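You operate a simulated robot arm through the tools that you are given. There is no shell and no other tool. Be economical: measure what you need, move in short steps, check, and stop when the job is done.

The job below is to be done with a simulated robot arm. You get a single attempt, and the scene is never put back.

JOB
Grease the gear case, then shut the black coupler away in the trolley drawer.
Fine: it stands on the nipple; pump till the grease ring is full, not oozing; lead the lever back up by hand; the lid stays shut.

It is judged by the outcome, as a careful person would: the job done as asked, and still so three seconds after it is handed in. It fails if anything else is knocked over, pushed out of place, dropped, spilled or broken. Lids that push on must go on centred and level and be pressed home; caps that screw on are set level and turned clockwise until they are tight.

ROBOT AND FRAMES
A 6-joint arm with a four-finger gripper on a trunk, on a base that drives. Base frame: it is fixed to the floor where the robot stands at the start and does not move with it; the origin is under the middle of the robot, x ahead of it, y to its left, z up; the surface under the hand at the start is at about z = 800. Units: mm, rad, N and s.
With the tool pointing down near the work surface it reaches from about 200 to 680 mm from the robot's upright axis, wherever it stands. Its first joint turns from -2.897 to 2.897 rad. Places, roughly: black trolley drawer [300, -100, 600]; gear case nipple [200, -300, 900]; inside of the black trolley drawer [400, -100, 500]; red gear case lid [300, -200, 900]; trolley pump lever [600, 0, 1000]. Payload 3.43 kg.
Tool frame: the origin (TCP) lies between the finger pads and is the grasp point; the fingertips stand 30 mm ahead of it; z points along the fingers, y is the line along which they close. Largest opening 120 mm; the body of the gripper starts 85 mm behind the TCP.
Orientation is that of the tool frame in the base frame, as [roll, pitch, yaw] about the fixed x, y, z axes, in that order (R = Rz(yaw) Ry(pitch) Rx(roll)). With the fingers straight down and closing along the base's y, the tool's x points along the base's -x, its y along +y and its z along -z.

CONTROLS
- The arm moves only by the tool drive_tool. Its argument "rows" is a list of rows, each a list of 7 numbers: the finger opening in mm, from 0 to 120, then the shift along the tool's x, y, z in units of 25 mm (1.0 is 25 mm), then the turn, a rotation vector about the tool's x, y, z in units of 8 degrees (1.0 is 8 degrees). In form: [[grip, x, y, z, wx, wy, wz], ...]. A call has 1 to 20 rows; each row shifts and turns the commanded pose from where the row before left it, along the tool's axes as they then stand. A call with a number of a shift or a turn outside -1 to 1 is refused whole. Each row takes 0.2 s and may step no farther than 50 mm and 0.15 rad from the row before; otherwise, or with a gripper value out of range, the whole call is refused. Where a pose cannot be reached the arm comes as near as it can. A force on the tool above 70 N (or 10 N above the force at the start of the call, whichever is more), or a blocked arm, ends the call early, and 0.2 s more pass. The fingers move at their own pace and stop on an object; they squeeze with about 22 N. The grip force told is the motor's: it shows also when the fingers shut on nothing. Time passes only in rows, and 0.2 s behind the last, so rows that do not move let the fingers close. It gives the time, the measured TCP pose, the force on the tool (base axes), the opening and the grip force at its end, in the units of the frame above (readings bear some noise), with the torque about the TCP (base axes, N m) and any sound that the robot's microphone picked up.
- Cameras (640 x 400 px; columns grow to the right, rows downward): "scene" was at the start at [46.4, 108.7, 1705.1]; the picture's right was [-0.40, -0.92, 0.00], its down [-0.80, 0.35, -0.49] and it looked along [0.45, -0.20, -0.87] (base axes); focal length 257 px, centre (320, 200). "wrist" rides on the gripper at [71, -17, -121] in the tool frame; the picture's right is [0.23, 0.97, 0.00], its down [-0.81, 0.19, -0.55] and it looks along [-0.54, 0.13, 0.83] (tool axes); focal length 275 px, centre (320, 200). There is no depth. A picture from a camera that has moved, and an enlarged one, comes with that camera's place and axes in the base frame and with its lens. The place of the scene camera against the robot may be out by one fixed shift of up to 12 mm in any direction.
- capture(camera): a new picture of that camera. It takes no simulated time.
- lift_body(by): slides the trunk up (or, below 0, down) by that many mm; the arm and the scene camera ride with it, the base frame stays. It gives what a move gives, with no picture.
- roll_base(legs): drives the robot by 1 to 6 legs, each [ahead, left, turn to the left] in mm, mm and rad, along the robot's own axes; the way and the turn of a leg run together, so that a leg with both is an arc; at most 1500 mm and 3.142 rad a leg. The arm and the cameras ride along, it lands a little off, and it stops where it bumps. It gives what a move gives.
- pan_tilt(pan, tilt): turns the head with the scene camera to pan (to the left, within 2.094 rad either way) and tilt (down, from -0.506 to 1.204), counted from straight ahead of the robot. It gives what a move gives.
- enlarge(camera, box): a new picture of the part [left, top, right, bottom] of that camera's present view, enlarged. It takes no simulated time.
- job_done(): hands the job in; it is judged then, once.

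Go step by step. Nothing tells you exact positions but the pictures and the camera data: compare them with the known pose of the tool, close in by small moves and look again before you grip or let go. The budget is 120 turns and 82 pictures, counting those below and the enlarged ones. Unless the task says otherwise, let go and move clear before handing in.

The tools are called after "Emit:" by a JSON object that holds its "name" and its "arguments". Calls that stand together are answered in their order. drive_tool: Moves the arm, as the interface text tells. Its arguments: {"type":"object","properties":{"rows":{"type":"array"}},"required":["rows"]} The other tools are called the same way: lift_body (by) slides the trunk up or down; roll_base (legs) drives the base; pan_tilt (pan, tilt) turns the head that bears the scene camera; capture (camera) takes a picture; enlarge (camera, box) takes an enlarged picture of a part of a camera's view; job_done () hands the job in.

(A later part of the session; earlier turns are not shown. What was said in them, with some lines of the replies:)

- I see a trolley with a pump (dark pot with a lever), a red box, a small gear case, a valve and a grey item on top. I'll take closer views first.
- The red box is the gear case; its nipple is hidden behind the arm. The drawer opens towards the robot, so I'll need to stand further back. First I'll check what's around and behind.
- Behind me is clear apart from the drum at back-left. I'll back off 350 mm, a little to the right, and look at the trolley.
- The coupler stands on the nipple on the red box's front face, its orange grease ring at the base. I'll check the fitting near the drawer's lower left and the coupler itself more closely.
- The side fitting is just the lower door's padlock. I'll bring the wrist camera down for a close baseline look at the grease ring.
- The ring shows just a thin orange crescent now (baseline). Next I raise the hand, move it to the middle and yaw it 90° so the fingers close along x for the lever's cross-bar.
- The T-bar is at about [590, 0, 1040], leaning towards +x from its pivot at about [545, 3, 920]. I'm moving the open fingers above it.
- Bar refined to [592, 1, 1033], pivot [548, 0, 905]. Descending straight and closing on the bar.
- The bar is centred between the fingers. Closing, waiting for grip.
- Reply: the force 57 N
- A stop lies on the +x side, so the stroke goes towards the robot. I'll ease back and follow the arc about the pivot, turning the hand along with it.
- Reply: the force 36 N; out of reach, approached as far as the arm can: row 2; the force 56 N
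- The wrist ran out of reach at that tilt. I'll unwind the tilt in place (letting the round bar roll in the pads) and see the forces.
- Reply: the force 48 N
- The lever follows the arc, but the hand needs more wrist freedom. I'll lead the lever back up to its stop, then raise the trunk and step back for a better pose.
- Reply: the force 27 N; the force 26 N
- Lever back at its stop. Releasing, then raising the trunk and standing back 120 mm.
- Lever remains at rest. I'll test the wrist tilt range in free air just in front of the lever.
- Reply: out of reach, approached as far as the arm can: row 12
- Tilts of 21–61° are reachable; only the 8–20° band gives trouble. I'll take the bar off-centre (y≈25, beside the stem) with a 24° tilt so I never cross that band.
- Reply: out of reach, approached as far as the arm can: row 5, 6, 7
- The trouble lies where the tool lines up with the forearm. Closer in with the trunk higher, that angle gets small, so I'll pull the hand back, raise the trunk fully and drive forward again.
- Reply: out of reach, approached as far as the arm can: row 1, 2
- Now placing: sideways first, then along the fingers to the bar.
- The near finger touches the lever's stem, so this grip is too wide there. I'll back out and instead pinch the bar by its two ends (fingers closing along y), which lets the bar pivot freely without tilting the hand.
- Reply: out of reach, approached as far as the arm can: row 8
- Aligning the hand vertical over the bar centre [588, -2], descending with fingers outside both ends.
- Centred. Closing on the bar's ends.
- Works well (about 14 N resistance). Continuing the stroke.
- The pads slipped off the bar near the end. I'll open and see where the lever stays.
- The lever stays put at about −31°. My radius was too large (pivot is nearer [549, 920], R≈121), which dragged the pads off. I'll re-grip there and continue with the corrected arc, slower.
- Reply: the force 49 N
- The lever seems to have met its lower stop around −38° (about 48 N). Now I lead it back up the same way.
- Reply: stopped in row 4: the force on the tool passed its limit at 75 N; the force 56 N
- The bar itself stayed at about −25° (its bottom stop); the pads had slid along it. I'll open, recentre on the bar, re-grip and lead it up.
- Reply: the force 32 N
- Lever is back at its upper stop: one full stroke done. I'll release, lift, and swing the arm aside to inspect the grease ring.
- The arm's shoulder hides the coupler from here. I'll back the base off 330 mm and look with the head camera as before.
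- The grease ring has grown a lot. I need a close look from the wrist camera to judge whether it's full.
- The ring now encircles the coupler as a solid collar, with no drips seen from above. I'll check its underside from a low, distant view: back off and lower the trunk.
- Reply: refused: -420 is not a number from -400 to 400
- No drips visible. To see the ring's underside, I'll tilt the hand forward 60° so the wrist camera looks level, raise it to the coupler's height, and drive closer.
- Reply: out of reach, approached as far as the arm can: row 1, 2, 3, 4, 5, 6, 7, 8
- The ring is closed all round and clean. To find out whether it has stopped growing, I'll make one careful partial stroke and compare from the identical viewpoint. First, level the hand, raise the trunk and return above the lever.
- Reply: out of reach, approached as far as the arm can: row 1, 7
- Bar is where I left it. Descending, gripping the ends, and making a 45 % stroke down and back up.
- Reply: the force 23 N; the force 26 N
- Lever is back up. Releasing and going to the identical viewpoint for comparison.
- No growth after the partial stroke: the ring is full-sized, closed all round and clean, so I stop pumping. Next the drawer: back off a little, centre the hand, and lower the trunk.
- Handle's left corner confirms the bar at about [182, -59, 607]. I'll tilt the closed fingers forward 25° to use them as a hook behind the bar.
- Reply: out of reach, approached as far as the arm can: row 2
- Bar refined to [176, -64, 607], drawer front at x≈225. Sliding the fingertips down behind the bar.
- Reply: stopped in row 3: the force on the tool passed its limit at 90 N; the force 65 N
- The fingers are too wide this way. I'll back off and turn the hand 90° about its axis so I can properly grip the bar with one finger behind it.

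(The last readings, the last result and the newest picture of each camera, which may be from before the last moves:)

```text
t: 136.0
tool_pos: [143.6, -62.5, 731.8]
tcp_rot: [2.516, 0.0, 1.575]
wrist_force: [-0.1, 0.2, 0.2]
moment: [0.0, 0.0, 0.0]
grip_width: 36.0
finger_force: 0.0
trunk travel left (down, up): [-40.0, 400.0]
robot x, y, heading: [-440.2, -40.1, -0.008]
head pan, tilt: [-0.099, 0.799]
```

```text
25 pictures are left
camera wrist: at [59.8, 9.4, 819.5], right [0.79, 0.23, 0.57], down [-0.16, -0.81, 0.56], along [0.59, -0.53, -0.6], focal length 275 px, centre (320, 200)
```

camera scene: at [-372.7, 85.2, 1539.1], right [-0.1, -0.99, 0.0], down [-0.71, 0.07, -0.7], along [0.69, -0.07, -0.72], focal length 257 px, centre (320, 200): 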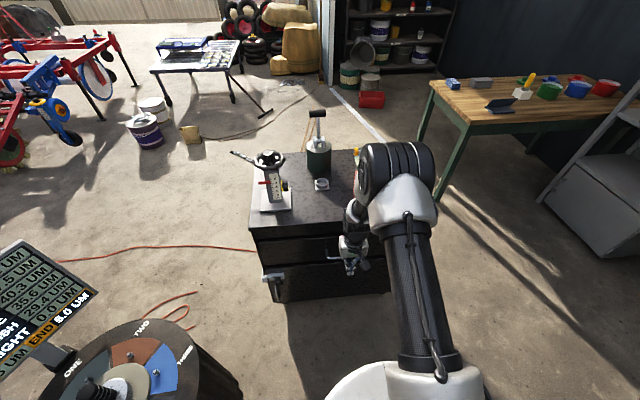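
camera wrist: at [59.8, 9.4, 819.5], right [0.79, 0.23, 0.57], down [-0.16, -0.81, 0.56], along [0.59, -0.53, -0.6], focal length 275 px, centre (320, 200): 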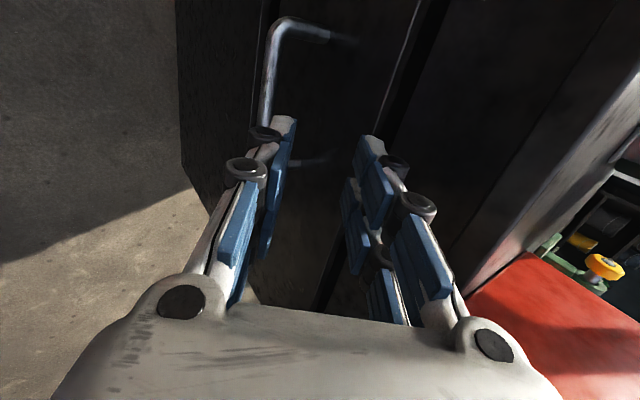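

Clear view: the handle's near corner matches a bar at [183, -61, 600]. Shifting sideways in line with it, then advancing part way.

Emit:
{"name": "drive_tool", "arguments": {"rows": [[36, 0.03, -0.9, 0, 0, 0, 0], [36, 0.03, -0.9, 0, 0, 0, 0], [36, 0, 0, 0.95, 0, 0, 0], [36, 0, 0, 0.95, 0, 0, 0], [36, 0, 0, 0.95, 0, 0, 0], [36, 0, 0, 0, 0, 0, 0]]}}

Emit:
{"name": "capture", "arguments": {"camera": "wrist"}}

```text
t: 137.4
tool_pos: [149.0, -58.7, 645.8]
tcp_rot: [2.517, -0.001, 1.574]
wrist_force: [0.3, -0.7, 0.0]
moment: [0.03, -0.02, 0.02]
grip_width: 36.0
finger_force: 0.0
trunk travel left (down, up): [-40.0, 400.0]
robot x, y, heading: [-441.1, -40.7, -0.001]
head pan, tilt: [-0.099, 0.799]
```

```text
24 pictures are left
camera wrist: at [64.7, 11.1, 734.3], right [0.79, 0.23, 0.57], down [-0.16, -0.81, 0.56], along [0.59, -0.53, -0.6], focal length 275 px, centre (320, 200)
```

wrist: 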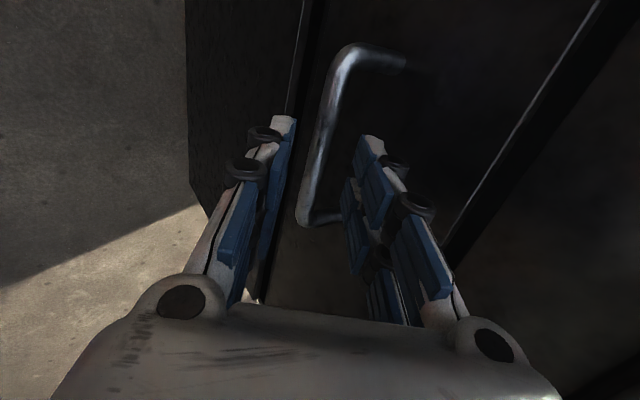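

The bar lies neatly between the fingers. Advancing the rest and closing.

Emit:
{"name": "drive_tool", "arguments": {"rows": [[36, 0, 0.02, 0.6, 0, 0, 0], [36, 0, 0.02, 0.6, 0, 0, 0], [36, 0, 0, 0.55, 0, 0, 0], [0, 0, 0, 0, 0, 0, 0], [0, 0, 0, 0, 0, 0, 0], [0, 0, 0, 0, 0, 0, 0]]}}

```text
t: 138.8
tool_pos: [174.8, -57.5, 611.2]
tcp_rot: [2.52, -0.002, 1.574]
wrist_force: [-3.2, 0.9, -7.6]
moment: [0.37, 0.04, -0.25]
grip_width: 13.0
finger_force: 35.4
trunk travel left (down, up): [-40.0, 400.0]
robot x, y, heading: [-441.8, -41.1, 0.002]
head pan, tilt: [-0.099, 0.799]
```

Gripped (13 mm bar). Pulling straight back.

Emit:
{"name": "drive_tool", "arguments": {"rows": [[0, 0, -0.4, -0.29, 0, 0, 0], [0, 0, -0.65, -0.468, 0, 0, 0], [0, 0, -0.65, -0.468, 0, 0, 0], [0, 0, 0, 0, 0, 0, 0]]}}

```text
t: 139.8
tool_pos: [123.5, -58.4, 610.9]
tcp_rot: [2.522, -0.003, 1.576]
wrist_force: [-0.1, 4.0, -23.1]
moment: [0.26, 0.08, -0.46]
grip_width: 12.6
finger_force: 45.0
trunk travel left (down, up): [-40.0, 400.0]
robot x, y, heading: [-442.4, -39.4, -0.001]
head pan, tilt: [-0.099, 0.799]
```

Emit:
{"name": "drive_tool", "arguments": {"rows": [[0, 0, -0.65, -0.45, 0, 0, 0], [0, 0, -0.65, -0.45, 0, 0, 0], [0, 0, -0.65, -0.468, 0, 0, 0], [0, 0, -0.65, -0.468, 0, 0, 0], [0, 0, -0.65, -0.468, 0, 0, 0], [0, 0, -0.65, -0.468, 0, 0, 0], [0, 0, -0.65, -0.468, 0, 0, 0], [0, 0, -0.3, -0.21, 0, 0, 0], [0, 0, 0, 0, 0, 0, 0]]}}

Emit:
{"name": "capture", "arguments": {"camera": "scene"}}

```text
t: 141.8
tool_pos: [-24.9, -58.8, 611.3]
tcp_rot: [2.517, -0.001, 1.577]
wrist_force: [1.3, 17.9, -25.7]
moment: [0.92, 0.03, -0.17]
grip_width: 12.7
finger_force: 44.8
trunk travel left (down, up): [-40.0, 400.0]
robot x, y, heading: [-443.5, -41.3, -0.001]
head pan, tilt: [-0.099, 0.799]
```

```text
23 pictures are left
camera scene: at [-371.2, 86.6, 1538.9], right [-0.1, -0.99, 0.0], down [-0.71, 0.07, -0.7], along [0.69, -0.07, -0.72], focal length 257 px, centre (320, 200)
```

scene: 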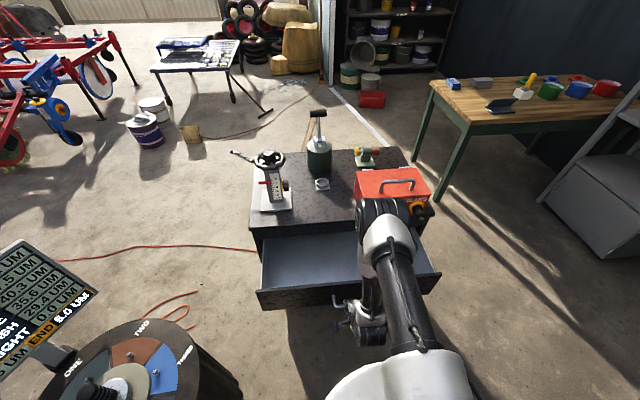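

The drawer is open 200 mm and empty. Releasing the handle, backing off, and setting the hand vertical again; then raising the trunk for the coupler.

Emit:
{"name": "drive_tool", "arguments": {"rows": [[36, 0, 0, 0, 0, 0, 0], [36, 0, 0, 0, 0, 0, 0], [36, 0, 0, -1, 0, 0, 0], [36, 0, 0, -1, 0, 0, 0], [60, 0, 0, -1, 0, 0, 0], [90, 0, 0, -1, 0, 0, 0], [90, 0, 0, -1, 0, 0, 0]]}}

Emit:
{"name": "lift_body", "arguments": {"by": 260}}

Emit:
{"name": "drive_tool", "arguments": {"rows": [[90, 0, 0, 0, 0, 0, -0.9375], [90, 0, 0, 0, 0, 0, -0.9375], [90, 0, 0, 0, 0, 0, -0.9375], [90, 0, 0, 0, 0, 0, -0.9375], [90, 0, 0, 0, 0, 0, -0.9375], [90, 0, 0, 0, 0, 0, -0.9375], [90, 0, 0, 0, 0, 0, -0.9375], [90, 0, 0, 0, 0, 0, -0.9375], [90, 0, 0, 0, 0, 0, -0.9375], [90, 0, 0, 0, 0, 0, -0.9375], [90, 0, 0, 0, 0, 0, -0.9375], [90, 0, 0, 0, 0, 0, -0.9375], [90, 0, 0, 0, 0, 0.9, 0], [90, 0, 0, 0, 0, 0.9, 0], [90, 0, 0, 0, 0, 0.9, 0], [90, 0, 0, 0, 0, 0.9, 0], [90, 0, 0, 0, 0, 0.87, 0], [90, 0, 0, 0, 0, 0, 0]]}}

Emit:
{"name": "roll_base", "arguments": {"legs": [[80, 0, 0]]}}

```text
t: 143.4
tool_pos: [-80.2, -62.3, 714.0]
tcp_rot: [2.473, 0.003, 1.576]
wrist_force: [-0.3, 0.0, 0.4]
moment: [-0.03, -0.01, 0.02]
grip_width: 89.0
finger_force: 0.0
trunk travel left (down, up): [-40.0, 400.0]
robot x, y, heading: [-439.5, -41.4, -0.001]
head pan, tilt: [-0.099, 0.799]
```

```text
t: 146.1
tool_pos: [-80.5, -64.2, 975.7]
tcp_rot: [2.477, 0.004, 1.577]
wrist_force: [0.5, 0.9, 0.1]
moment: [-0.01, 0.05, -0.01]
grip_width: 89.9
finger_force: 0.0
trunk travel left (down, up): [-300.0, 140.0]
robot x, y, heading: [-438.7, -39.6, -0.003]
head pan, tilt: [-0.099, 0.799]
```

```text
t: 149.9
tool_pos: [-99.0, -59.5, 972.9]
tcp_rot: [3.139, 0.001, -3.137]
wrist_force: [-0.1, 0.0, 0.7]
moment: [0.04, 0.01, 0.0]
grip_width: 90.0
finger_force: 0.1
trunk travel left (down, up): [-300.0, 140.0]
robot x, y, heading: [-438.7, -41.1, -0.0]
head pan, tilt: [-0.099, 0.799]
```

```text
t: 150.9
tool_pos: [-18.6, -60.1, 972.4]
tcp_rot: [3.14, 0.0, -3.137]
wrist_force: [1.0, -0.1, -0.9]
moment: [-0.01, 0.07, 0.02]
grip_width: 89.8
finger_force: 0.0
trunk travel left (down, up): [-300.0, 140.0]
robot x, y, heading: [-359.4, -38.0, -0.002]
head pan, tilt: [-0.099, 0.799]
```

Hand is vertical. Moving in front of and above the coupler for a precise look.

Emit:
{"name": "drive_tool", "arguments": {"rows": [[90, -0.4, -0.924, 0, 0, 0, 0], [90, -0.4, -0.924, 0, 0, 0, 0], [90, -0.4, -0.924, 0, 0, 0, 0], [90, -0.4, -0.924, 0, 0, 0, 0], [90, -0.4, -0.924, 0, 0, 0, 0], [90, -0.4, -0.924, 0, 0, 0, 0], [90, -0.4, -0.924, 0, 0, 0, 0], [90, -0.4, -0.924, 0, 0, 0, 0], [90, -0.4, -0.924, 0, 0, 0, 0], [90, -0.4, -0.924, 0, 0, 0, 0], [90, -0.4, -0.924, 0, 0, 0, 0], [90, 0, 0, 0, 0, 0, 0]]}}

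Emit:
{"name": "capture", "arguments": {"camera": "wrist"}}

Emit:
{"name": "capture", "arguments": {"camera": "scene"}}

```text
t: 153.5
tool_pos: [90.7, -315.1, 973.5]
tcp_rot: [3.14, -0.001, -3.136]
wrist_force: [-0.1, 0.6, 0.1]
moment: [0.01, 0.02, 0.01]
grip_width: 89.8
finger_force: 0.1
trunk travel left (down, up): [-300.0, 140.0]
robot x, y, heading: [-360.8, -46.4, -0.005]
head pan, tilt: [-0.099, 0.799]
```

```text
22 pictures are left
camera wrist: at [19.5, -332.5, 1093.8], right [-0.23, 0.97, 0.0], down [0.81, 0.19, 0.55], along [0.54, 0.13, -0.83], focal length 275 px, centre (320, 200)
```

wrist: 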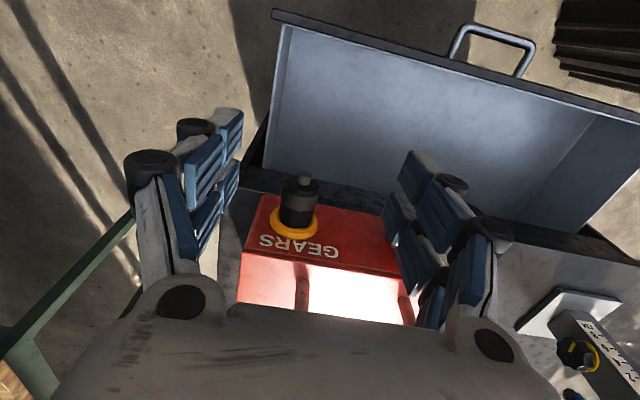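

```text
21 pictures are left
camera scene: at [-294.3, 85.8, 1799.1], right [-0.1, -0.99, 0.0], down [-0.71, 0.07, -0.7], along [0.69, -0.07, -0.72], focal length 257 px, centre (320, 200)
```

scene: 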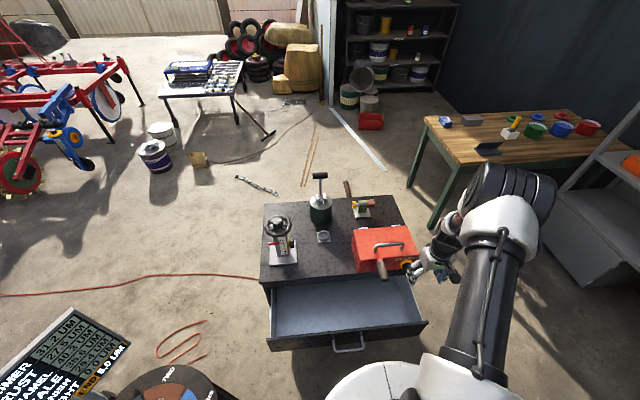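

The drawer's open part lies right below the coupler. The coupler axis is at y≈-316, z≈850, body x≈166–205. Moving above and descending around it.

Emit:
{"name": "drive_tool", "arguments": {"rows": [[80, -0.83, -0.06, 0, 0, 0, 0], [80, -0.83, 0, 0, 0, 0, 0], [80, -0.83, 0, 0, 0, 0, 0], [80, -0.83, 0, 0, 0, 0, 0], [80, 0, 0, 0.9, 0, 0, 0], [80, 0, 0, 0.9, 0, 0, 0], [80, 0, 0, 0.9, 0, 0, 0], [80, 0, 0, 0.9, 0, 0, 0], [80, 0, 0, 0.5, 0, 0, 0], [80, 0, 0, 0, 0, 0, 0]]}}

Emit:
{"name": "capture", "arguments": {"camera": "wrist"}}

```text
t: 155.7
tool_pos: [174.8, -314.8, 870.5]
tcp_rot: [3.139, 0.002, -3.135]
wrist_force: [-0.4, 1.0, -0.2]
moment: [0.04, 0.02, 0.01]
grip_width: 79.9
finger_force: 0.0
trunk travel left (down, up): [-300.0, 140.0]
robot x, y, heading: [-362.6, -42.9, -0.003]
head pan, tilt: [-0.099, 0.799]
```

```text
20 pictures are left
camera wrist: at [104.0, -332.8, 991.3], right [-0.23, 0.97, 0.0], down [0.81, 0.19, 0.55], along [0.54, 0.13, -0.83], focal length 275 px, centre (320, 200)
```

wrist: 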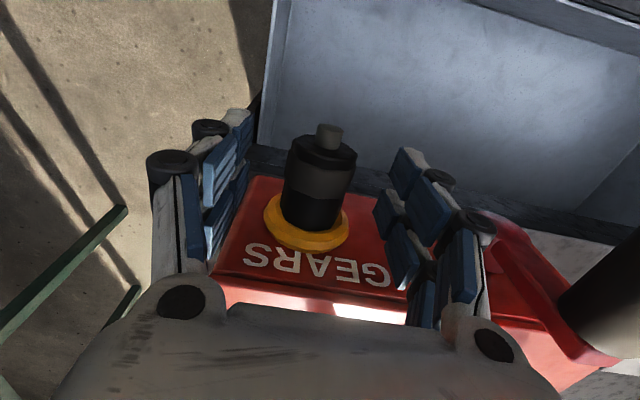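

Emit:
{"name": "drive_tool", "arguments": {"rows": [[80, 0, -0.06, 0.5, 0, 0, 0], [50, 0, 0, 0, 0, 0, 0], [30, 0, 0, 0, 0, 0, 0], [25, 0, 0, 0, 0, 0, 0], [25, 0, 0, 0, 0, 0, 0], [25, 0, 0, 0, 0, 0, 0]]}}

Emit:
{"name": "capture", "arguments": {"camera": "wrist"}}

```text
t: 157.1
tool_pos: [175.0, -313.9, 858.1]
tcp_rot: [3.139, -0.001, -3.135]
wrist_force: [1.0, 12.9, 1.6]
moment: [0.18, -0.13, 0.34]
grip_width: 37.0
finger_force: 21.8
trunk travel left (down, up): [-300.0, 140.0]
robot x, y, heading: [-359.4, -42.2, 0.001]
head pan, tilt: [-0.099, 0.799]
```

```text
19 pictures are left
camera wrist: at [104.3, -331.9, 979.0], right [-0.24, 0.97, 0.0], down [0.81, 0.2, 0.55], along [0.54, 0.13, -0.83], focal length 275 px, centre (320, 200)
```

wrist: 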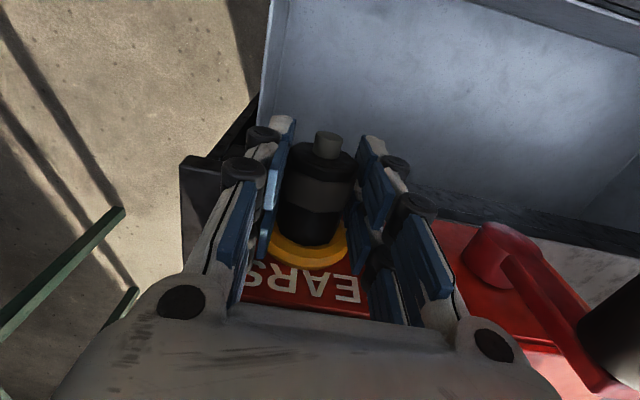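

Gripped at 37 mm. Easing the side force, then pulling straight off the nipple.

Emit:
{"name": "drive_tool", "arguments": {"rows": [[15, 0, 0.08, 0, 0, 0, 0], [15, 0.2, 0, 0, 0, 0, 0], [15, 0.2, 0, 0, 0, 0, 0], [15, 0.2, 0, 0, 0, 0, 0], [15, 0, 0, 0, 0, 0, 0]]}}

Emit:
{"name": "capture", "arguments": {"camera": "wrist"}}

```text
t: 158.3
tool_pos: [159.0, -314.8, 857.2]
tcp_rot: [3.14, 0.002, -3.137]
wrist_force: [0.7, 0.2, -0.4]
moment: [0.02, 0.0, -0.01]
grip_width: 37.1
finger_force: 22.0
trunk travel left (down, up): [-300.0, 140.0]
robot x, y, heading: [-360.7, -38.9, -0.002]
head pan, tilt: [-0.099, 0.799]
```

```text
18 pictures are left
camera wrist: at [88.1, -332.4, 978.3], right [-0.23, 0.97, 0.0], down [0.81, 0.19, 0.55], along [0.54, 0.13, -0.83], focal length 275 px, centre (320, 200)
```

wrist: 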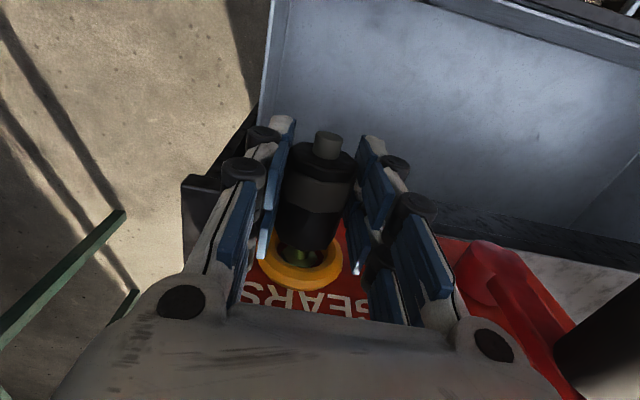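

The coupler came off cleanly and the ring stayed neat. Backing away from the case, then lowering vertically into the drawer with the trunk.

Emit:
{"name": "drive_tool", "arguments": {"rows": [[15, 0.5, 0, 0, 0, 0, 0], [15, 0.5, 0.3, 0, 0, 0, 0], [15, 0.48, 0.3, 0, 0, 0, 0], [15, 0, 0.32, 0, 0, 0, 0], [15, 0, 0, 0, 0, 0, 0]]}}

Emit:
{"name": "lift_body", "arguments": {"by": -140}}

Emit:
{"name": "capture", "arguments": {"camera": "wrist"}}

Emit:
{"name": "enlarge", "arguments": {"camera": "scene", "box": [250, 180, 450, 370]}}

```text
t: 159.5
tool_pos: [124.2, -291.4, 858.3]
tcp_rot: [3.14, 0.001, -3.135]
wrist_force: [-0.6, 0.1, 0.4]
moment: [-0.01, 0.02, 0.04]
grip_width: 37.4
finger_force: 22.2
trunk travel left (down, up): [-300.0, 140.0]
robot x, y, heading: [-363.4, -44.4, 0.002]
head pan, tilt: [-0.099, 0.799]
```

```text
t: 161.2
tool_pos: [122.6, -291.6, 719.1]
tcp_rot: [3.14, 0.002, -3.137]
wrist_force: [-0.7, 1.3, 0.4]
moment: [-0.02, -0.02, -0.01]
grip_width: 36.8
finger_force: 22.4
trunk travel left (down, up): [-160.0, 280.0]
robot x, y, heading: [-361.4, -42.0, -0.001]
head pan, tilt: [-0.099, 0.799]
```

```text
17 pictures are left
camera wrist: at [51.7, -309.5, 839.2], right [-0.23, 0.97, 0.0], down [0.81, 0.19, 0.55], along [0.54, 0.13, -0.83], focal length 275 px, centre (320, 200)
```

wrist: 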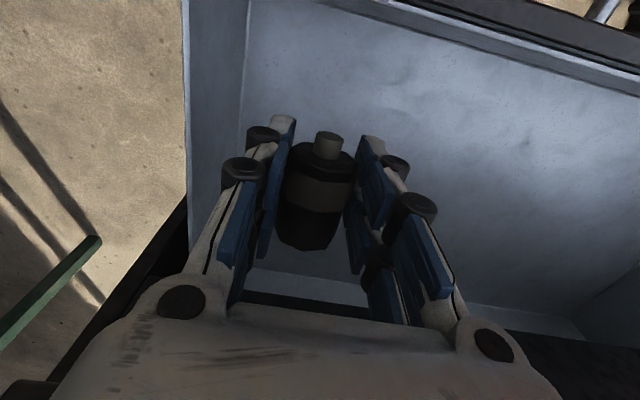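

```text
2.11 times, centred on (350, 275) of scene
camera zoom: at [-294.2, 85.1, 1659.3], right [-0.1, -0.99, 0.0], down [-0.71, 0.07, -0.7], along [0.69, -0.07, -0.72], focal length 541 px, centre (257, 42)
```

zoom: 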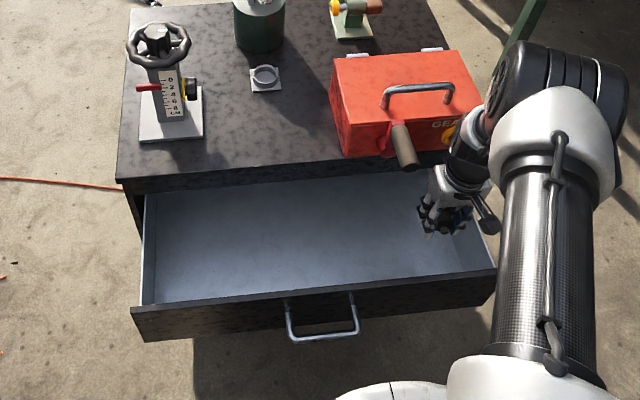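

Inside the drawer outline. Shifting a little from the side wall and lowering to the floor with small final steps.

Emit:
{"name": "drive_tool", "arguments": {"rows": [[15, 0, 0.6, 0.5, 0, 0, 0], [15, 0, 0, 0.9, 0, 0, 0], [15, 0, 0, 0.9, 0, 0, 0], [15, 0, 0, 0.9, 0, 0, 0], [15, 0, 0, 0.6, 0, 0, 0], [15, 0, 0, 0.2, 0, 0, 0], [15, 0, 0, 0, 0, 0, 0]]}}

Emit:
{"name": "drive_tool", "arguments": {"rows": [[15, 0, 0, 0.15, 0, 0, 0], [15, 0, 0, 0.15, 0, 0, 0], [15, 0, 0, 0.15, 0, 0, 0]]}}

Emit:
{"name": "capture", "arguments": {"camera": "wrist"}}

```text
t: 162.8
tool_pos: [123.6, -276.3, 618.2]
tcp_rot: [3.141, 0.002, -3.136]
wrist_force: [-0.3, 0.1, 0.0]
moment: [0.03, 0.02, 0.0]
grip_width: 37.0
finger_force: 21.7
trunk travel left (down, up): [-160.0, 280.0]
robot x, y, heading: [-359.6, -44.0, -0.002]
head pan, tilt: [-0.099, 0.799]
```

```text
t: 163.6
tool_pos: [122.0, -275.8, 607.7]
tcp_rot: [3.14, 0.0, -3.137]
wrist_force: [-0.4, 0.0, 0.4]
moment: [-0.04, 0.05, 0.0]
grip_width: 37.0
finger_force: 22.3
trunk travel left (down, up): [-160.0, 280.0]
robot x, y, heading: [-361.1, -43.4, 0.0]
head pan, tilt: [-0.099, 0.799]
```

```text
15 pictures are left
camera wrist: at [51.2, -294.5, 727.6], right [-0.23, 0.97, 0.0], down [0.81, 0.19, 0.55], along [0.54, 0.13, -0.83], focal length 275 px, centre (320, 200)
```

wrist: 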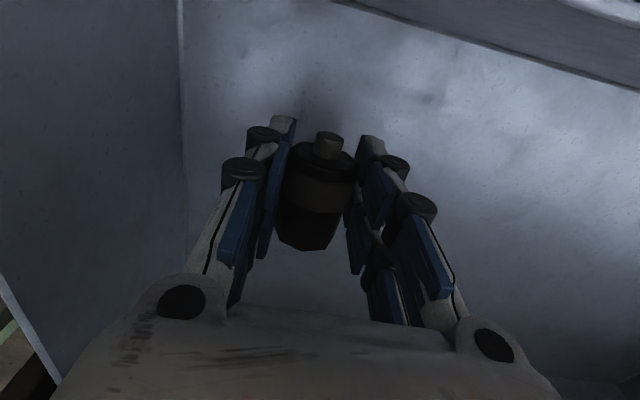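

Emit:
{"name": "drive_tool", "arguments": {"rows": [[15, 0, 0, 0.15, 0, 0, 0], [15, 0, 0, 0.15, 0, 0, 0], [15, 0, 0, 0.15, 0, 0, 0]]}}

Emit:
{"name": "drive_tool", "arguments": {"rows": [[15, 0, 0, 0.1, 0, 0, 0], [15, 0, 0, 0.1, 0, 0, 0]]}}

Emit:
{"name": "drive_tool", "arguments": {"rows": [[15, 0, 0, 0.1, 0, 0, 0], [15, 0, 0, 0.1, 0, 0, 0]]}}

```text
t: 164.4
tool_pos: [121.7, -275.9, 594.6]
tcp_rot: [3.14, 0.001, -3.137]
wrist_force: [-0.2, -0.2, -1.2]
moment: [0.01, -0.03, 0.02]
grip_width: 36.9
finger_force: 22.0
trunk travel left (down, up): [-160.0, 280.0]
robot x, y, heading: [-357.8, -44.0, -0.002]
head pan, tilt: [-0.099, 0.799]
```

```text
t: 165.0
tool_pos: [122.3, -275.7, 590.3]
tcp_rot: [3.14, -0.001, -3.135]
wrist_force: [0.2, -0.5, 0.5]
moment: [-0.01, 0.01, -0.03]
grip_width: 36.7
finger_force: 21.8
trunk travel left (down, up): [-160.0, 280.0]
robot x, y, heading: [-357.2, -42.6, -0.0]
head pan, tilt: [-0.099, 0.799]
```

```text
t: 165.6
tool_pos: [122.8, -275.3, 585.3]
tcp_rot: [3.14, 0.001, -3.135]
wrist_force: [-0.1, -0.4, 0.1]
moment: [0.0, 0.0, 0.01]
grip_width: 37.0
finger_force: 22.3
trunk travel left (down, up): [-160.0, 280.0]
robot x, y, heading: [-357.4, -41.7, -0.002]
head pan, tilt: [-0.099, 0.799]
```

Floor is estimated at z≈537, so about 15 mm more to go.

Emit:
{"name": "drive_tool", "arguments": {"rows": [[15, 0, 0, 0.15, 0, 0, 0], [15, 0, 0, 0.15, 0, 0, 0], [15, 0, 0, 0.1, 0, 0, 0]]}}

Emit:
{"name": "drive_tool", "arguments": {"rows": [[15, 0, 0, 0.08, 0, 0, 0], [15, 0, 0, 0.08, 0, 0, 0]]}}

Emit:
{"name": "drive_tool", "arguments": {"rows": [[15, 0, 0, 0.08, 0, 0, 0], [15, 0, 0, 0.08, 0, 0, 0]]}}

```text
t: 166.4
tool_pos: [123.2, -276.9, 575.7]
tcp_rot: [3.141, 0.002, -3.136]
wrist_force: [0.1, 0.3, -0.2]
moment: [0.03, 0.03, 0.01]
grip_width: 36.8
finger_force: 21.8
trunk travel left (down, up): [-160.0, 280.0]
robot x, y, heading: [-359.4, -40.8, -0.004]
head pan, tilt: [-0.099, 0.799]
```

```text
t: 167.0
tool_pos: [123.6, -275.2, 571.7]
tcp_rot: [-3.141, 0.002, -3.135]
wrist_force: [1.9, -0.2, 4.0]
moment: [-0.09, 0.8, 0.05]
grip_width: 37.1
finger_force: 22.1
trunk travel left (down, up): [-160.0, 280.0]
robot x, y, heading: [-363.4, -43.7, 0.003]
head pan, tilt: [-0.099, 0.799]
```

```text
t: 167.6
tool_pos: [122.6, -275.3, 567.7]
tcp_rot: [3.139, 0.0, -3.137]
wrist_force: [2.2, 0.7, 3.7]
moment: [-0.05, 0.74, 0.01]
grip_width: 37.0
finger_force: 22.5
trunk travel left (down, up): [-160.0, 280.0]
robot x, y, heading: [-362.6, -41.3, -0.003]
head pan, tilt: [-0.099, 0.799]
```

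A light contact with an off-centre moment; checking by camera.

Emit:
{"name": "capture", "arguments": {"camera": "wrist"}}

Emit:
{"name": "enlarge", "arguments": {"camera": "scene", "box": [250, 180, 450, 370]}}

```text
14 pictures are left
camera wrist: at [51.8, -293.8, 688.1], right [-0.23, 0.97, 0.0], down [0.81, 0.19, 0.55], along [0.54, 0.13, -0.83], focal length 275 px, centre (320, 200)
```

wrist: 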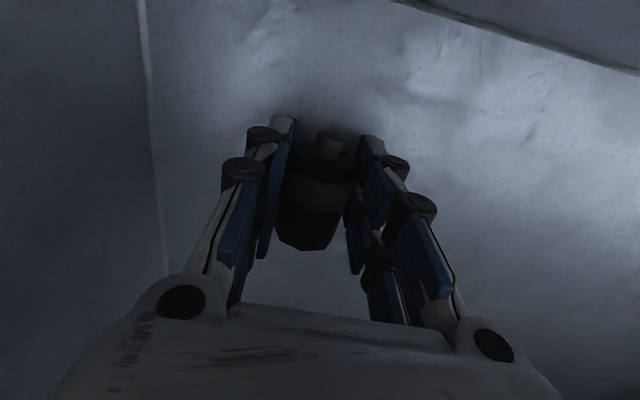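

```text
2.11 times, centred on (350, 275) of scene
camera zoom: at [-294.1, 85.3, 1659.1], right [-0.1, -0.99, 0.0], down [-0.71, 0.07, -0.7], along [0.69, -0.07, -0.72], focal length 541 px, centre (257, 42)
```

zoom: 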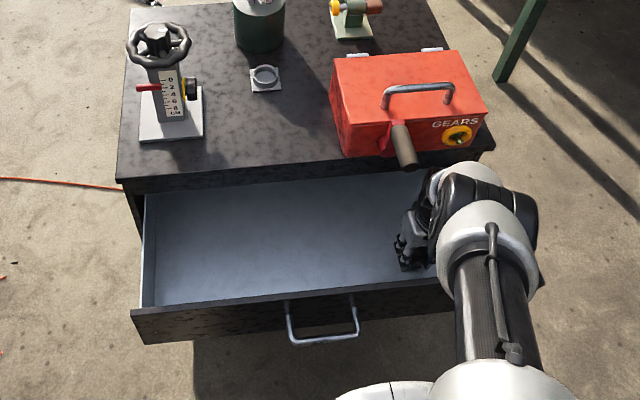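

Only a very light touch, and the coupler is within a few millimetres of the floor. Opening gently to set it down.

Emit:
{"name": "drive_tool", "arguments": {"rows": [[40, 0, 0, 0, 0, 0, 0], [46, 0, 0, 0, 0, 0, 0], [56, 0, 0, 0, 0, 0, 0], [66, 0, 0, 0, 0, 0, 0], [66, 0, 0, 0, 0, 0, 0]]}}

Emit:
{"name": "capture", "arguments": {"camera": "wrist"}}

```text
t: 168.8
tool_pos: [121.9, -276.6, 565.9]
tcp_rot: [3.139, 0.002, -3.136]
wrist_force: [2.1, -0.6, 1.9]
moment: [-0.01, 0.34, 0.05]
grip_width: 65.9
finger_force: 0.0
trunk travel left (down, up): [-160.0, 280.0]
robot x, y, heading: [-357.1, -42.4, -0.001]
head pan, tilt: [-0.099, 0.799]
```

```text
12 pictures are left
camera wrist: at [51.6, -293.8, 688.0], right [-0.23, 0.97, 0.0], down [0.81, 0.19, 0.55], along [0.54, 0.13, -0.83], focal length 275 px, centre (320, 200)
```

wrist: 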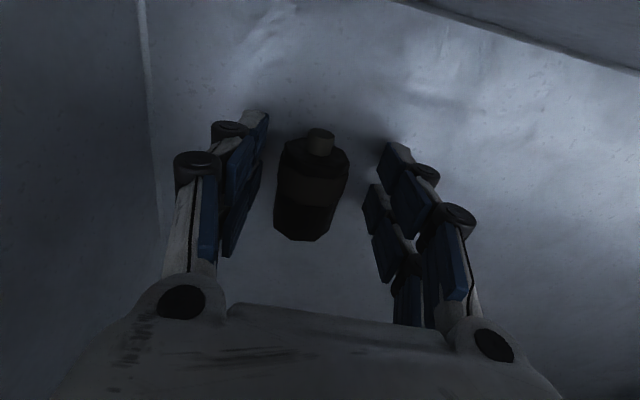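

The coupler lies on the drawer floor. Lifting straight out, backing the base to the earlier spot, and turning the hand to the handle-grip attitude.

Emit:
{"name": "lift_body", "arguments": {"by": 280}}

Emit:
{"name": "roll_base", "arguments": {"legs": [[-80, 0, 0]]}}

Emit:
{"name": "drive_tool", "arguments": {"rows": [[36, 0.45, 0.95, 0, 0, 0, 0], [36, 0.45, 0.95, 0, 0, 0, 0], [36, 0.45, 0.95, 0, 0, 0, 0], [36, 0.45, 0.95, 0, 0, 0, 0], [36, 0.45, 0.95, 0, 0, 0, 0], [36, 0.45, 0.95, 0, 0, 0, 0], [36, 0.45, 0.95, 0, 0, 0, 0], [36, 0.45, 0.95, 0, 0, 0, 0], [36, 0.45, 0.95, 0, 0, 0, 0], [36, 0, 0, 0, 0, -0.75, 0], [36, 0, 0, 0, 0, -0.75, 0], [36, 0, 0, 0, 0, -0.75, 0], [36, 0, 0, 0, 0, -0.75, 0], [36, 0, 0, 0, 0, -0.75, 0], [36, 0, 0, 0, 0, -0.72, 0], [36, 0, 0, 0, 0, 0, 0]]}}

Emit:
{"name": "drive_tool", "arguments": {"rows": [[36, 0, 0, 0, 0, 0, 0.9375], [36, 0, 0, 0, 0, 0, 0.9375], [36, 0, 0, 0, 0, 0, 0.9375], [36, 0, 0, 0, 0, 0, 0.9375], [36, 0, 0, 0, 0, 0, 0.9375], [36, 0, 0, 0, 0, 0, 0.9375], [36, 0, 0, 0, 0, 0, 0.9375], [36, 0, 0, 0, 0, 0, 0.9375], [36, 0, 0, 0, 0, 0, 0.9375], [36, 0, 0, 0, 0, 0, 0.9375], [36, 0, 0, 0, 0, 0, 0.9375], [36, 0, 0, 0, 0, 0, 0.9375], [36, 0, 0, 0, 0, 0, 0]]}}

Emit:
{"name": "capture", "arguments": {"camera": "scene"}}

```text
t: 171.6
tool_pos: [123.3, -274.9, 847.3]
tcp_rot: [3.141, 0.0, -3.136]
wrist_force: [-1.5, 0.7, 0.0]
moment: [0.01, 0.0, -0.02]
grip_width: 65.9
finger_force: 0.1
trunk travel left (down, up): [-440.0, 0.0]
robot x, y, heading: [-364.0, -41.0, 0.004]
head pan, tilt: [-0.099, 0.799]
```

```text
t: 172.7
tool_pos: [41.3, -275.9, 848.7]
tcp_rot: [3.139, 0.001, -3.136]
wrist_force: [0.2, 0.7, 0.7]
moment: [0.02, -0.04, 0.01]
grip_width: 65.8
finger_force: 0.2
trunk travel left (down, up): [-440.0, 0.0]
robot x, y, heading: [-440.2, -44.4, 0.001]
head pan, tilt: [-0.099, 0.799]
```

```text
t: 176.1
tool_pos: [-57.8, -62.1, 847.6]
tcp_rot: [3.14, 0.626, -3.138]
wrist_force: [-0.3, 0.4, 0.9]
moment: [-0.01, -0.02, -0.01]
grip_width: 36.1
finger_force: 0.1
trunk travel left (down, up): [-440.0, 0.0]
robot x, y, heading: [-437.0, -36.7, -0.001]
head pan, tilt: [-0.099, 0.799]
```

```text
t: 178.9
tool_pos: [-58.1, -61.6, 848.4]
tcp_rot: [2.517, -0.002, 1.574]
wrist_force: [-0.1, -0.6, -0.3]
moment: [-0.01, 0.01, 0.02]
grip_width: 35.8
finger_force: 0.2
trunk travel left (down, up): [-440.0, 0.0]
robot x, y, heading: [-441.6, -39.1, -0.003]
head pan, tilt: [-0.099, 0.799]
```

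```text
11 pictures are left
camera scene: at [-373.6, 85.3, 1939.2], right [-0.1, -0.99, 0.0], down [-0.71, 0.07, -0.7], along [0.69, -0.07, -0.72], focal length 257 px, centre (320, 200)
```

scene: 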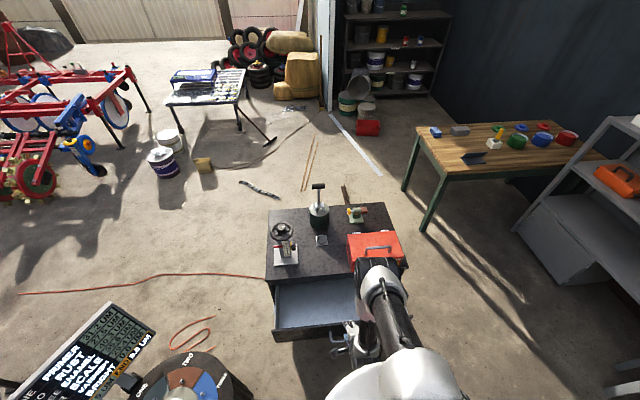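

Emit:
{"name": "lift_body", "arguments": {"by": -185}}

Emit:
{"name": "capture", "arguments": {"camera": "wrist"}}

```text
t: 180.9
tool_pos: [-58.6, -61.0, 663.3]
tcp_rot: [2.513, -0.001, 1.577]
wrist_force: [-0.8, -0.7, -0.3]
moment: [-0.03, 0.04, 0.0]
grip_width: 36.0
finger_force: 0.0
trunk travel left (down, up): [-255.0, 185.0]
robot x, y, heading: [-440.3, -43.3, -0.001]
head pan, tilt: [-0.099, 0.799]
```

```text
10 pictures are left
camera wrist: at [-142.5, 8.3, 750.9], right [0.79, 0.23, 0.57], down [-0.16, -0.81, 0.56], along [0.59, -0.53, -0.6], focal length 275 px, centre (320, 200)
```

wrist: 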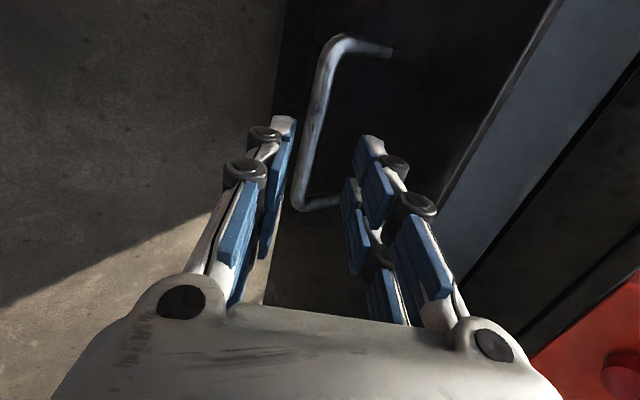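

Emit:
{"name": "drive_tool", "arguments": {"rows": [[36, 0, -0.16, 0.65, 0, 0, 0], [36, 0, 0, 0.65, 0, 0, 0], [36, 0, 0, 0.65, 0, 0, 0], [36, 0, 0, 0.6, 0, 0, 0], [0, 0, 0, 0, 0, 0, 0], [0, 0, 0, 0, 0, 0, 0], [0, 0, 0, 0, 0, 0, 0]]}}

```text
t: 182.5
tool_pos: [-24.0, -62.5, 618.3]
tcp_rot: [2.521, -0.003, 1.576]
wrist_force: [-2.1, 0.9, -18.5]
moment: [0.33, 0.14, -0.3]
grip_width: 13.2
finger_force: 36.1
out of reach, approached as far as the arm can: row 4
trunk travel left (down, up): [-255.0, 185.0]
robot x, y, heading: [-441.1, -40.9, -0.004]
head pan, tilt: [-0.099, 0.799]
```

Gripped. Pushing the drawer in.

Emit:
{"name": "drive_tool", "arguments": {"rows": [[0, 0, 0.4, 0.29, 0, 0, 0], [0, 0, 0.65, 0.46, 0, 0, 0], [0, 0, 0.65, 0.46, 0, 0, 0], [0, 0, 0.65, 0.46, 0, 0, 0], [0, 0, 0.65, 0.46, 0, 0, 0], [0, 0, 0, 0, 0, 0, 0]]}}

```text
t: 183.9
tool_pos: [68.5, -63.1, 618.1]
tcp_rot: [2.521, -0.002, 1.577]
wrist_force: [-1.4, 3.3, -28.5]
moment: [0.0, 0.22, -0.65]
grip_width: 13.3
finger_force: 45.2
trunk travel left (down, up): [-255.0, 185.0]
robot x, y, heading: [-438.7, -41.0, 0.002]
head pan, tilt: [-0.099, 0.799]
```

Emit:
{"name": "drive_tool", "arguments": {"rows": [[0, 0, 0.63, 0.49, 0, 0, 0], [0, 0, 0.65, 0.47, 0, 0, 0], [0, 0, 0.65, 0.47, 0, 0, 0], [0, 0, 0.65, 0.47, 0, 0, 0], [0, 0, 0.5, 0.36, 0, 0, 0], [0, 0, 0, 0, 0, 0, 0]]}}

```text
t: 185.3
tool_pos: [160.5, -60.1, 644.1]
tcp_rot: [2.509, 0.001, 1.579]
wrist_force: [0.2, -0.6, -0.6]
moment: [0.02, -0.05, -0.01]
grip_width: 0.1
finger_force: 33.7
out of reach, approached as far as the arm can: row 2, 3, 4, 5
trunk travel left (down, up): [-255.0, 185.0]
robot x, y, heading: [-439.1, -41.8, -0.004]
head pan, tilt: [-0.099, 0.799]
```

The hand rose off the bar at its reach limit. Backing off a little and checking how far the drawer went.

Emit:
{"name": "drive_tool", "arguments": {"rows": [[0, 0, 0, -0.8, 0, 0, 0], [0, 0, 0, -0.8, 0, 0, 0], [36, 0, 0, -0.8, 0, 0, 0], [36, 0, 0, 0, 0, 0, 0]]}}

Emit:
{"name": "lift_body", "arguments": {"by": -40}}

Emit:
{"name": "capture", "arguments": {"camera": "wrist"}}

```text
t: 186.3
tool_pos: [121.8, -60.2, 689.3]
tcp_rot: [2.516, -0.002, 1.577]
wrist_force: [-0.2, 0.5, 0.2]
moment: [0.01, -0.01, 0.0]
grip_width: 36.1
finger_force: 0.1
trunk travel left (down, up): [-255.0, 185.0]
robot x, y, heading: [-440.1, -41.4, 0.002]
head pan, tilt: [-0.099, 0.799]
```

```text
t: 187.2
tool_pos: [121.7, -61.5, 650.4]
tcp_rot: [2.514, -0.001, 1.577]
wrist_force: [-0.2, -1.7, -0.3]
moment: [0.02, 0.03, -0.01]
grip_width: 35.9
finger_force: 0.0
trunk travel left (down, up): [-215.0, 225.0]
robot x, y, heading: [-441.4, -38.3, 0.004]
head pan, tilt: [-0.099, 0.799]
```

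```text
9 pictures are left
camera wrist: at [37.4, 9.4, 737.5], right [0.79, 0.23, 0.57], down [-0.16, -0.81, 0.56], along [0.59, -0.53, -0.6], focal length 275 px, centre (320, 200)
```

wrist: 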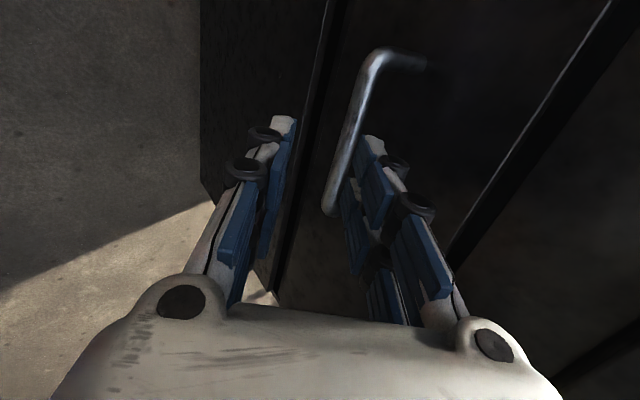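

The bar is back at about x=184, its closed position. To be sure it's home, I'll close the fingers, move a bit closer and press the drawer front lightly.

Emit:
{"name": "drive_tool", "arguments": {"rows": [[0, 0, 0.4, -0.55, 0, 0, 0], [0, 0, 0, 0, 0, 0, 0], [0, 0, 0, 0, 0, 0, 0]]}}

Emit:
{"name": "roll_base", "arguments": {"legs": [[50, 0, 0]]}}

Emit:
{"name": "drive_tool", "arguments": {"rows": [[0, 0, 0.24, 0.175, 0, 0, 0], [0, 0, 0.24, 0.175, 0, 0, 0], [0, 0, 0.24, 0.175, 0, 0, 0], [0, 0, 0, 0, 0, 0, 0]]}}

```text
t: 188.0
tool_pos: [121.1, -60.4, 666.2]
tcp_rot: [2.515, 0.0, 1.575]
wrist_force: [0.0, 0.3, -0.2]
moment: [0.01, -0.01, 0.0]
grip_width: 0.4
finger_force: 21.3
trunk travel left (down, up): [-215.0, 225.0]
robot x, y, heading: [-441.8, -44.2, -0.005]
head pan, tilt: [-0.099, 0.799]
```

```text
t: 188.9
tool_pos: [171.6, -60.9, 666.7]
tcp_rot: [2.517, -0.002, 1.576]
wrist_force: [0.0, 0.2, 0.4]
moment: [0.0, 0.03, -0.04]
grip_width: 0.0
finger_force: 21.8
trunk travel left (down, up): [-215.0, 225.0]
robot x, y, heading: [-387.7, -39.3, -0.001]
head pan, tilt: [-0.099, 0.799]
```

```text
t: 189.9
tool_pos: [193.1, -61.5, 667.2]
tcp_rot: [2.516, -0.003, 1.575]
wrist_force: [-0.3, 0.9, 1.2]
moment: [0.0, 0.01, -0.01]
grip_width: 0.0
finger_force: 22.4
trunk travel left (down, up): [-215.0, 225.0]
robot x, y, heading: [-388.4, -38.4, 0.002]
head pan, tilt: [-0.099, 0.799]
```

Emit:
{"name": "drive_tool", "arguments": {"rows": [[0, 0, 0.13, 0.094, 0, 0, 0], [0, 0, 0.13, 0.094, 0, 0, 0], [0, 0, 0, 0, 0, 0, 0]]}}

Emit:
{"name": "drive_tool", "arguments": {"rows": [[0, 0, 0.1, 0.07, 0, 0, 0], [0, 0, 0.1, 0.07, 0, 0, 0], [0, 0, 0, 0, 0, 0, 0]]}}

Emit:
{"name": "capture", "arguments": {"camera": "wrist"}}

```text
t: 190.7
tool_pos: [198.3, -59.5, 665.9]
tcp_rot: [2.521, -0.001, 1.576]
wrist_force: [-13.8, -1.3, 4.1]
moment: [-0.05, 0.1, -0.17]
grip_width: 0.0
finger_force: 21.6
trunk travel left (down, up): [-215.0, 225.0]
robot x, y, heading: [-390.8, -40.3, 0.001]
head pan, tilt: [-0.099, 0.799]
```

```text
t: 191.5
tool_pos: [197.9, -60.5, 665.1]
tcp_rot: [2.526, -0.002, 1.575]
wrist_force: [-46.1, -3.4, 21.5]
moment: [-0.12, 0.14, -0.3]
grip_width: 0.0
finger_force: 22.5
trunk travel left (down, up): [-215.0, 225.0]
robot x, y, heading: [-390.7, -40.5, -0.002]
head pan, tilt: [-0.099, 0.799]
```

```text
8 pictures are left
camera wrist: at [115.8, 9.6, 753.8], right [0.79, 0.23, 0.56], down [-0.16, -0.81, 0.56], along [0.59, -0.53, -0.61], focal length 275 px, centre (320, 200)
```

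wrist: 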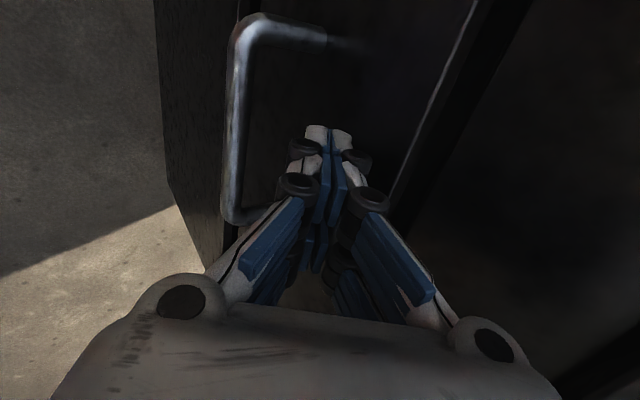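

The front is firm at 46 N without moving: the drawer is home. Backing away for a final check.

Emit:
{"name": "drive_tool", "arguments": {"rows": [[0, 0, -0.5, -0.6, 0, 0, 0], [0, 0, -0.5, -0.8, 0, 0, 0], [0, 0, -0.5, -0.8, 0, 0, 0], [0, 0, -0.5, -0.8, 0, 0, 0]]}}

Emit:
{"name": "roll_base", "arguments": {"legs": [[-250, 0, 0]]}}

Emit:
{"name": "pan_tilt", "arguments": {"pan": -0.2, "tilt": 0.7}}

Emit:
{"name": "capture", "arguments": {"camera": "scene"}}

```text
t: 192.5
tool_pos: [124.0, -61.1, 698.5]
tcp_rot: [2.513, -0.002, 1.577]
wrist_force: [-0.2, 0.2, 0.0]
moment: [0.01, -0.05, 0.01]
grip_width: 0.0
finger_force: 22.0
trunk travel left (down, up): [-215.0, 225.0]
robot x, y, heading: [-390.1, -41.2, -0.001]
head pan, tilt: [-0.099, 0.799]
```

```text
t: 194.3
tool_pos: [-125.2, -61.0, 698.7]
tcp_rot: [2.515, -0.001, 1.576]
wrist_force: [-0.1, -0.9, -0.1]
moment: [-0.02, 0.01, -0.02]
grip_width: 0.0
finger_force: 21.8
trunk travel left (down, up): [-215.0, 225.0]
robot x, y, heading: [-636.8, -41.5, -0.002]
head pan, tilt: [-0.099, 0.799]
```

```text
t: 195.0
tool_pos: [-124.4, -60.7, 697.9]
tcp_rot: [2.515, -0.003, 1.577]
wrist_force: [0.2, -0.8, -0.2]
moment: [0.01, -0.01, -0.02]
grip_width: 0.1
finger_force: 22.1
trunk travel left (down, up): [-215.0, 225.0]
robot x, y, heading: [-637.9, -40.4, 0.002]
head pan, tilt: [-0.201, 0.7]
```

```text
7 pictures are left
camera scene: at [-569.8, 76.8, 1722.4], right [-0.2, -0.98, 0.0], down [-0.63, 0.13, -0.76], along [0.75, -0.15, -0.64], focal length 257 px, centre (320, 200)
```

scene: 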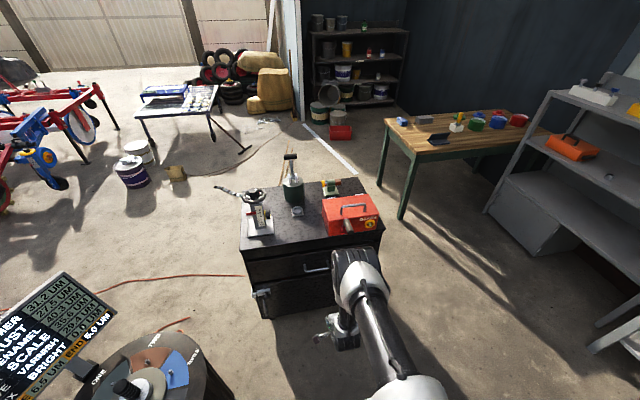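

Emit:
{"name": "enlarge", "arguments": {"camera": "scene", "box": [235, 150, 390, 310]}}

Emit:
{"name": "enlarge", "arguments": {"camera": "scene", "box": [355, 210, 385, 235]}}

```text
2.50 times, centred on (312, 230) of scene
camera zoom: at [-569.8, 76.8, 1722.4], right [-0.2, -0.98, 0.0], down [-0.63, 0.13, -0.76], along [0.75, -0.15, -0.64], focal length 642 px, centre (339, 125)
```

zoom: 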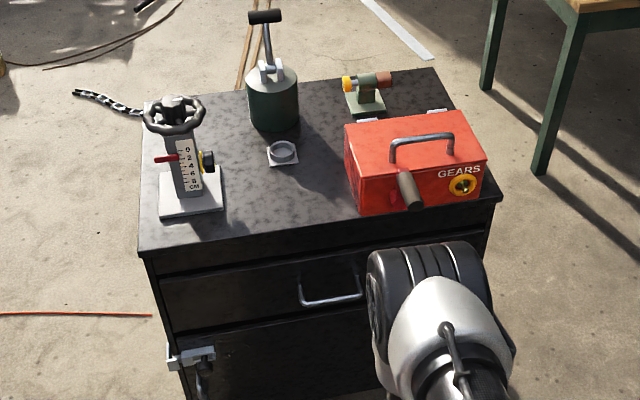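

```text
16.00 times, centred on (370, 222) of scene
camera zoom: at [-569.8, 76.8, 1722.4], right [-0.2, -0.98, 0.0], down [-0.63, 0.13, -0.76], along [0.75, -0.15, -0.64], focal length 4112 px, centre (-480, -160)
```

zoom: 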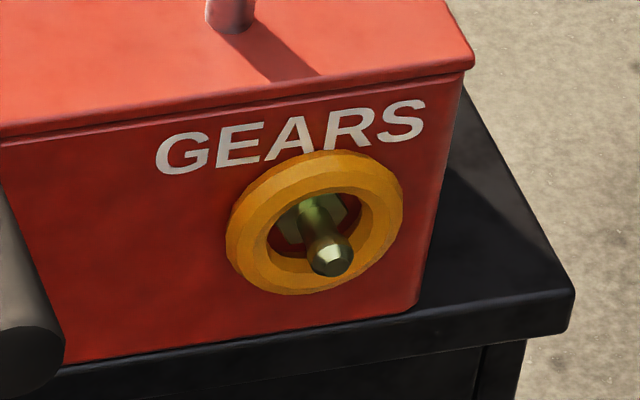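

Everything looks right: the ring is full, closed and clean, the lever is up, the lid is shut, and the drawer is shut with the coupler inside. Handing in.

Emit:
{"name": "job_done", "arguments": {}}

```text
The job is handed in.
```

I greased the gear case and shut the black coupler in the trolley drawer. The lever is back up, the lid stayed shut, and the grease ring is a closed, clean collar with no ooze that I could see.

- **Ring fullness:** I judged this by eye. The ring grew to a closed collar after one full stroke and one nearly full one, then did not grow on a further partial stroke. There was no mark to check it against.
- **Lever:** my grip slipped off the lever partway down one stroke. It stayed where it was, and I led it back up by hand afterwards.
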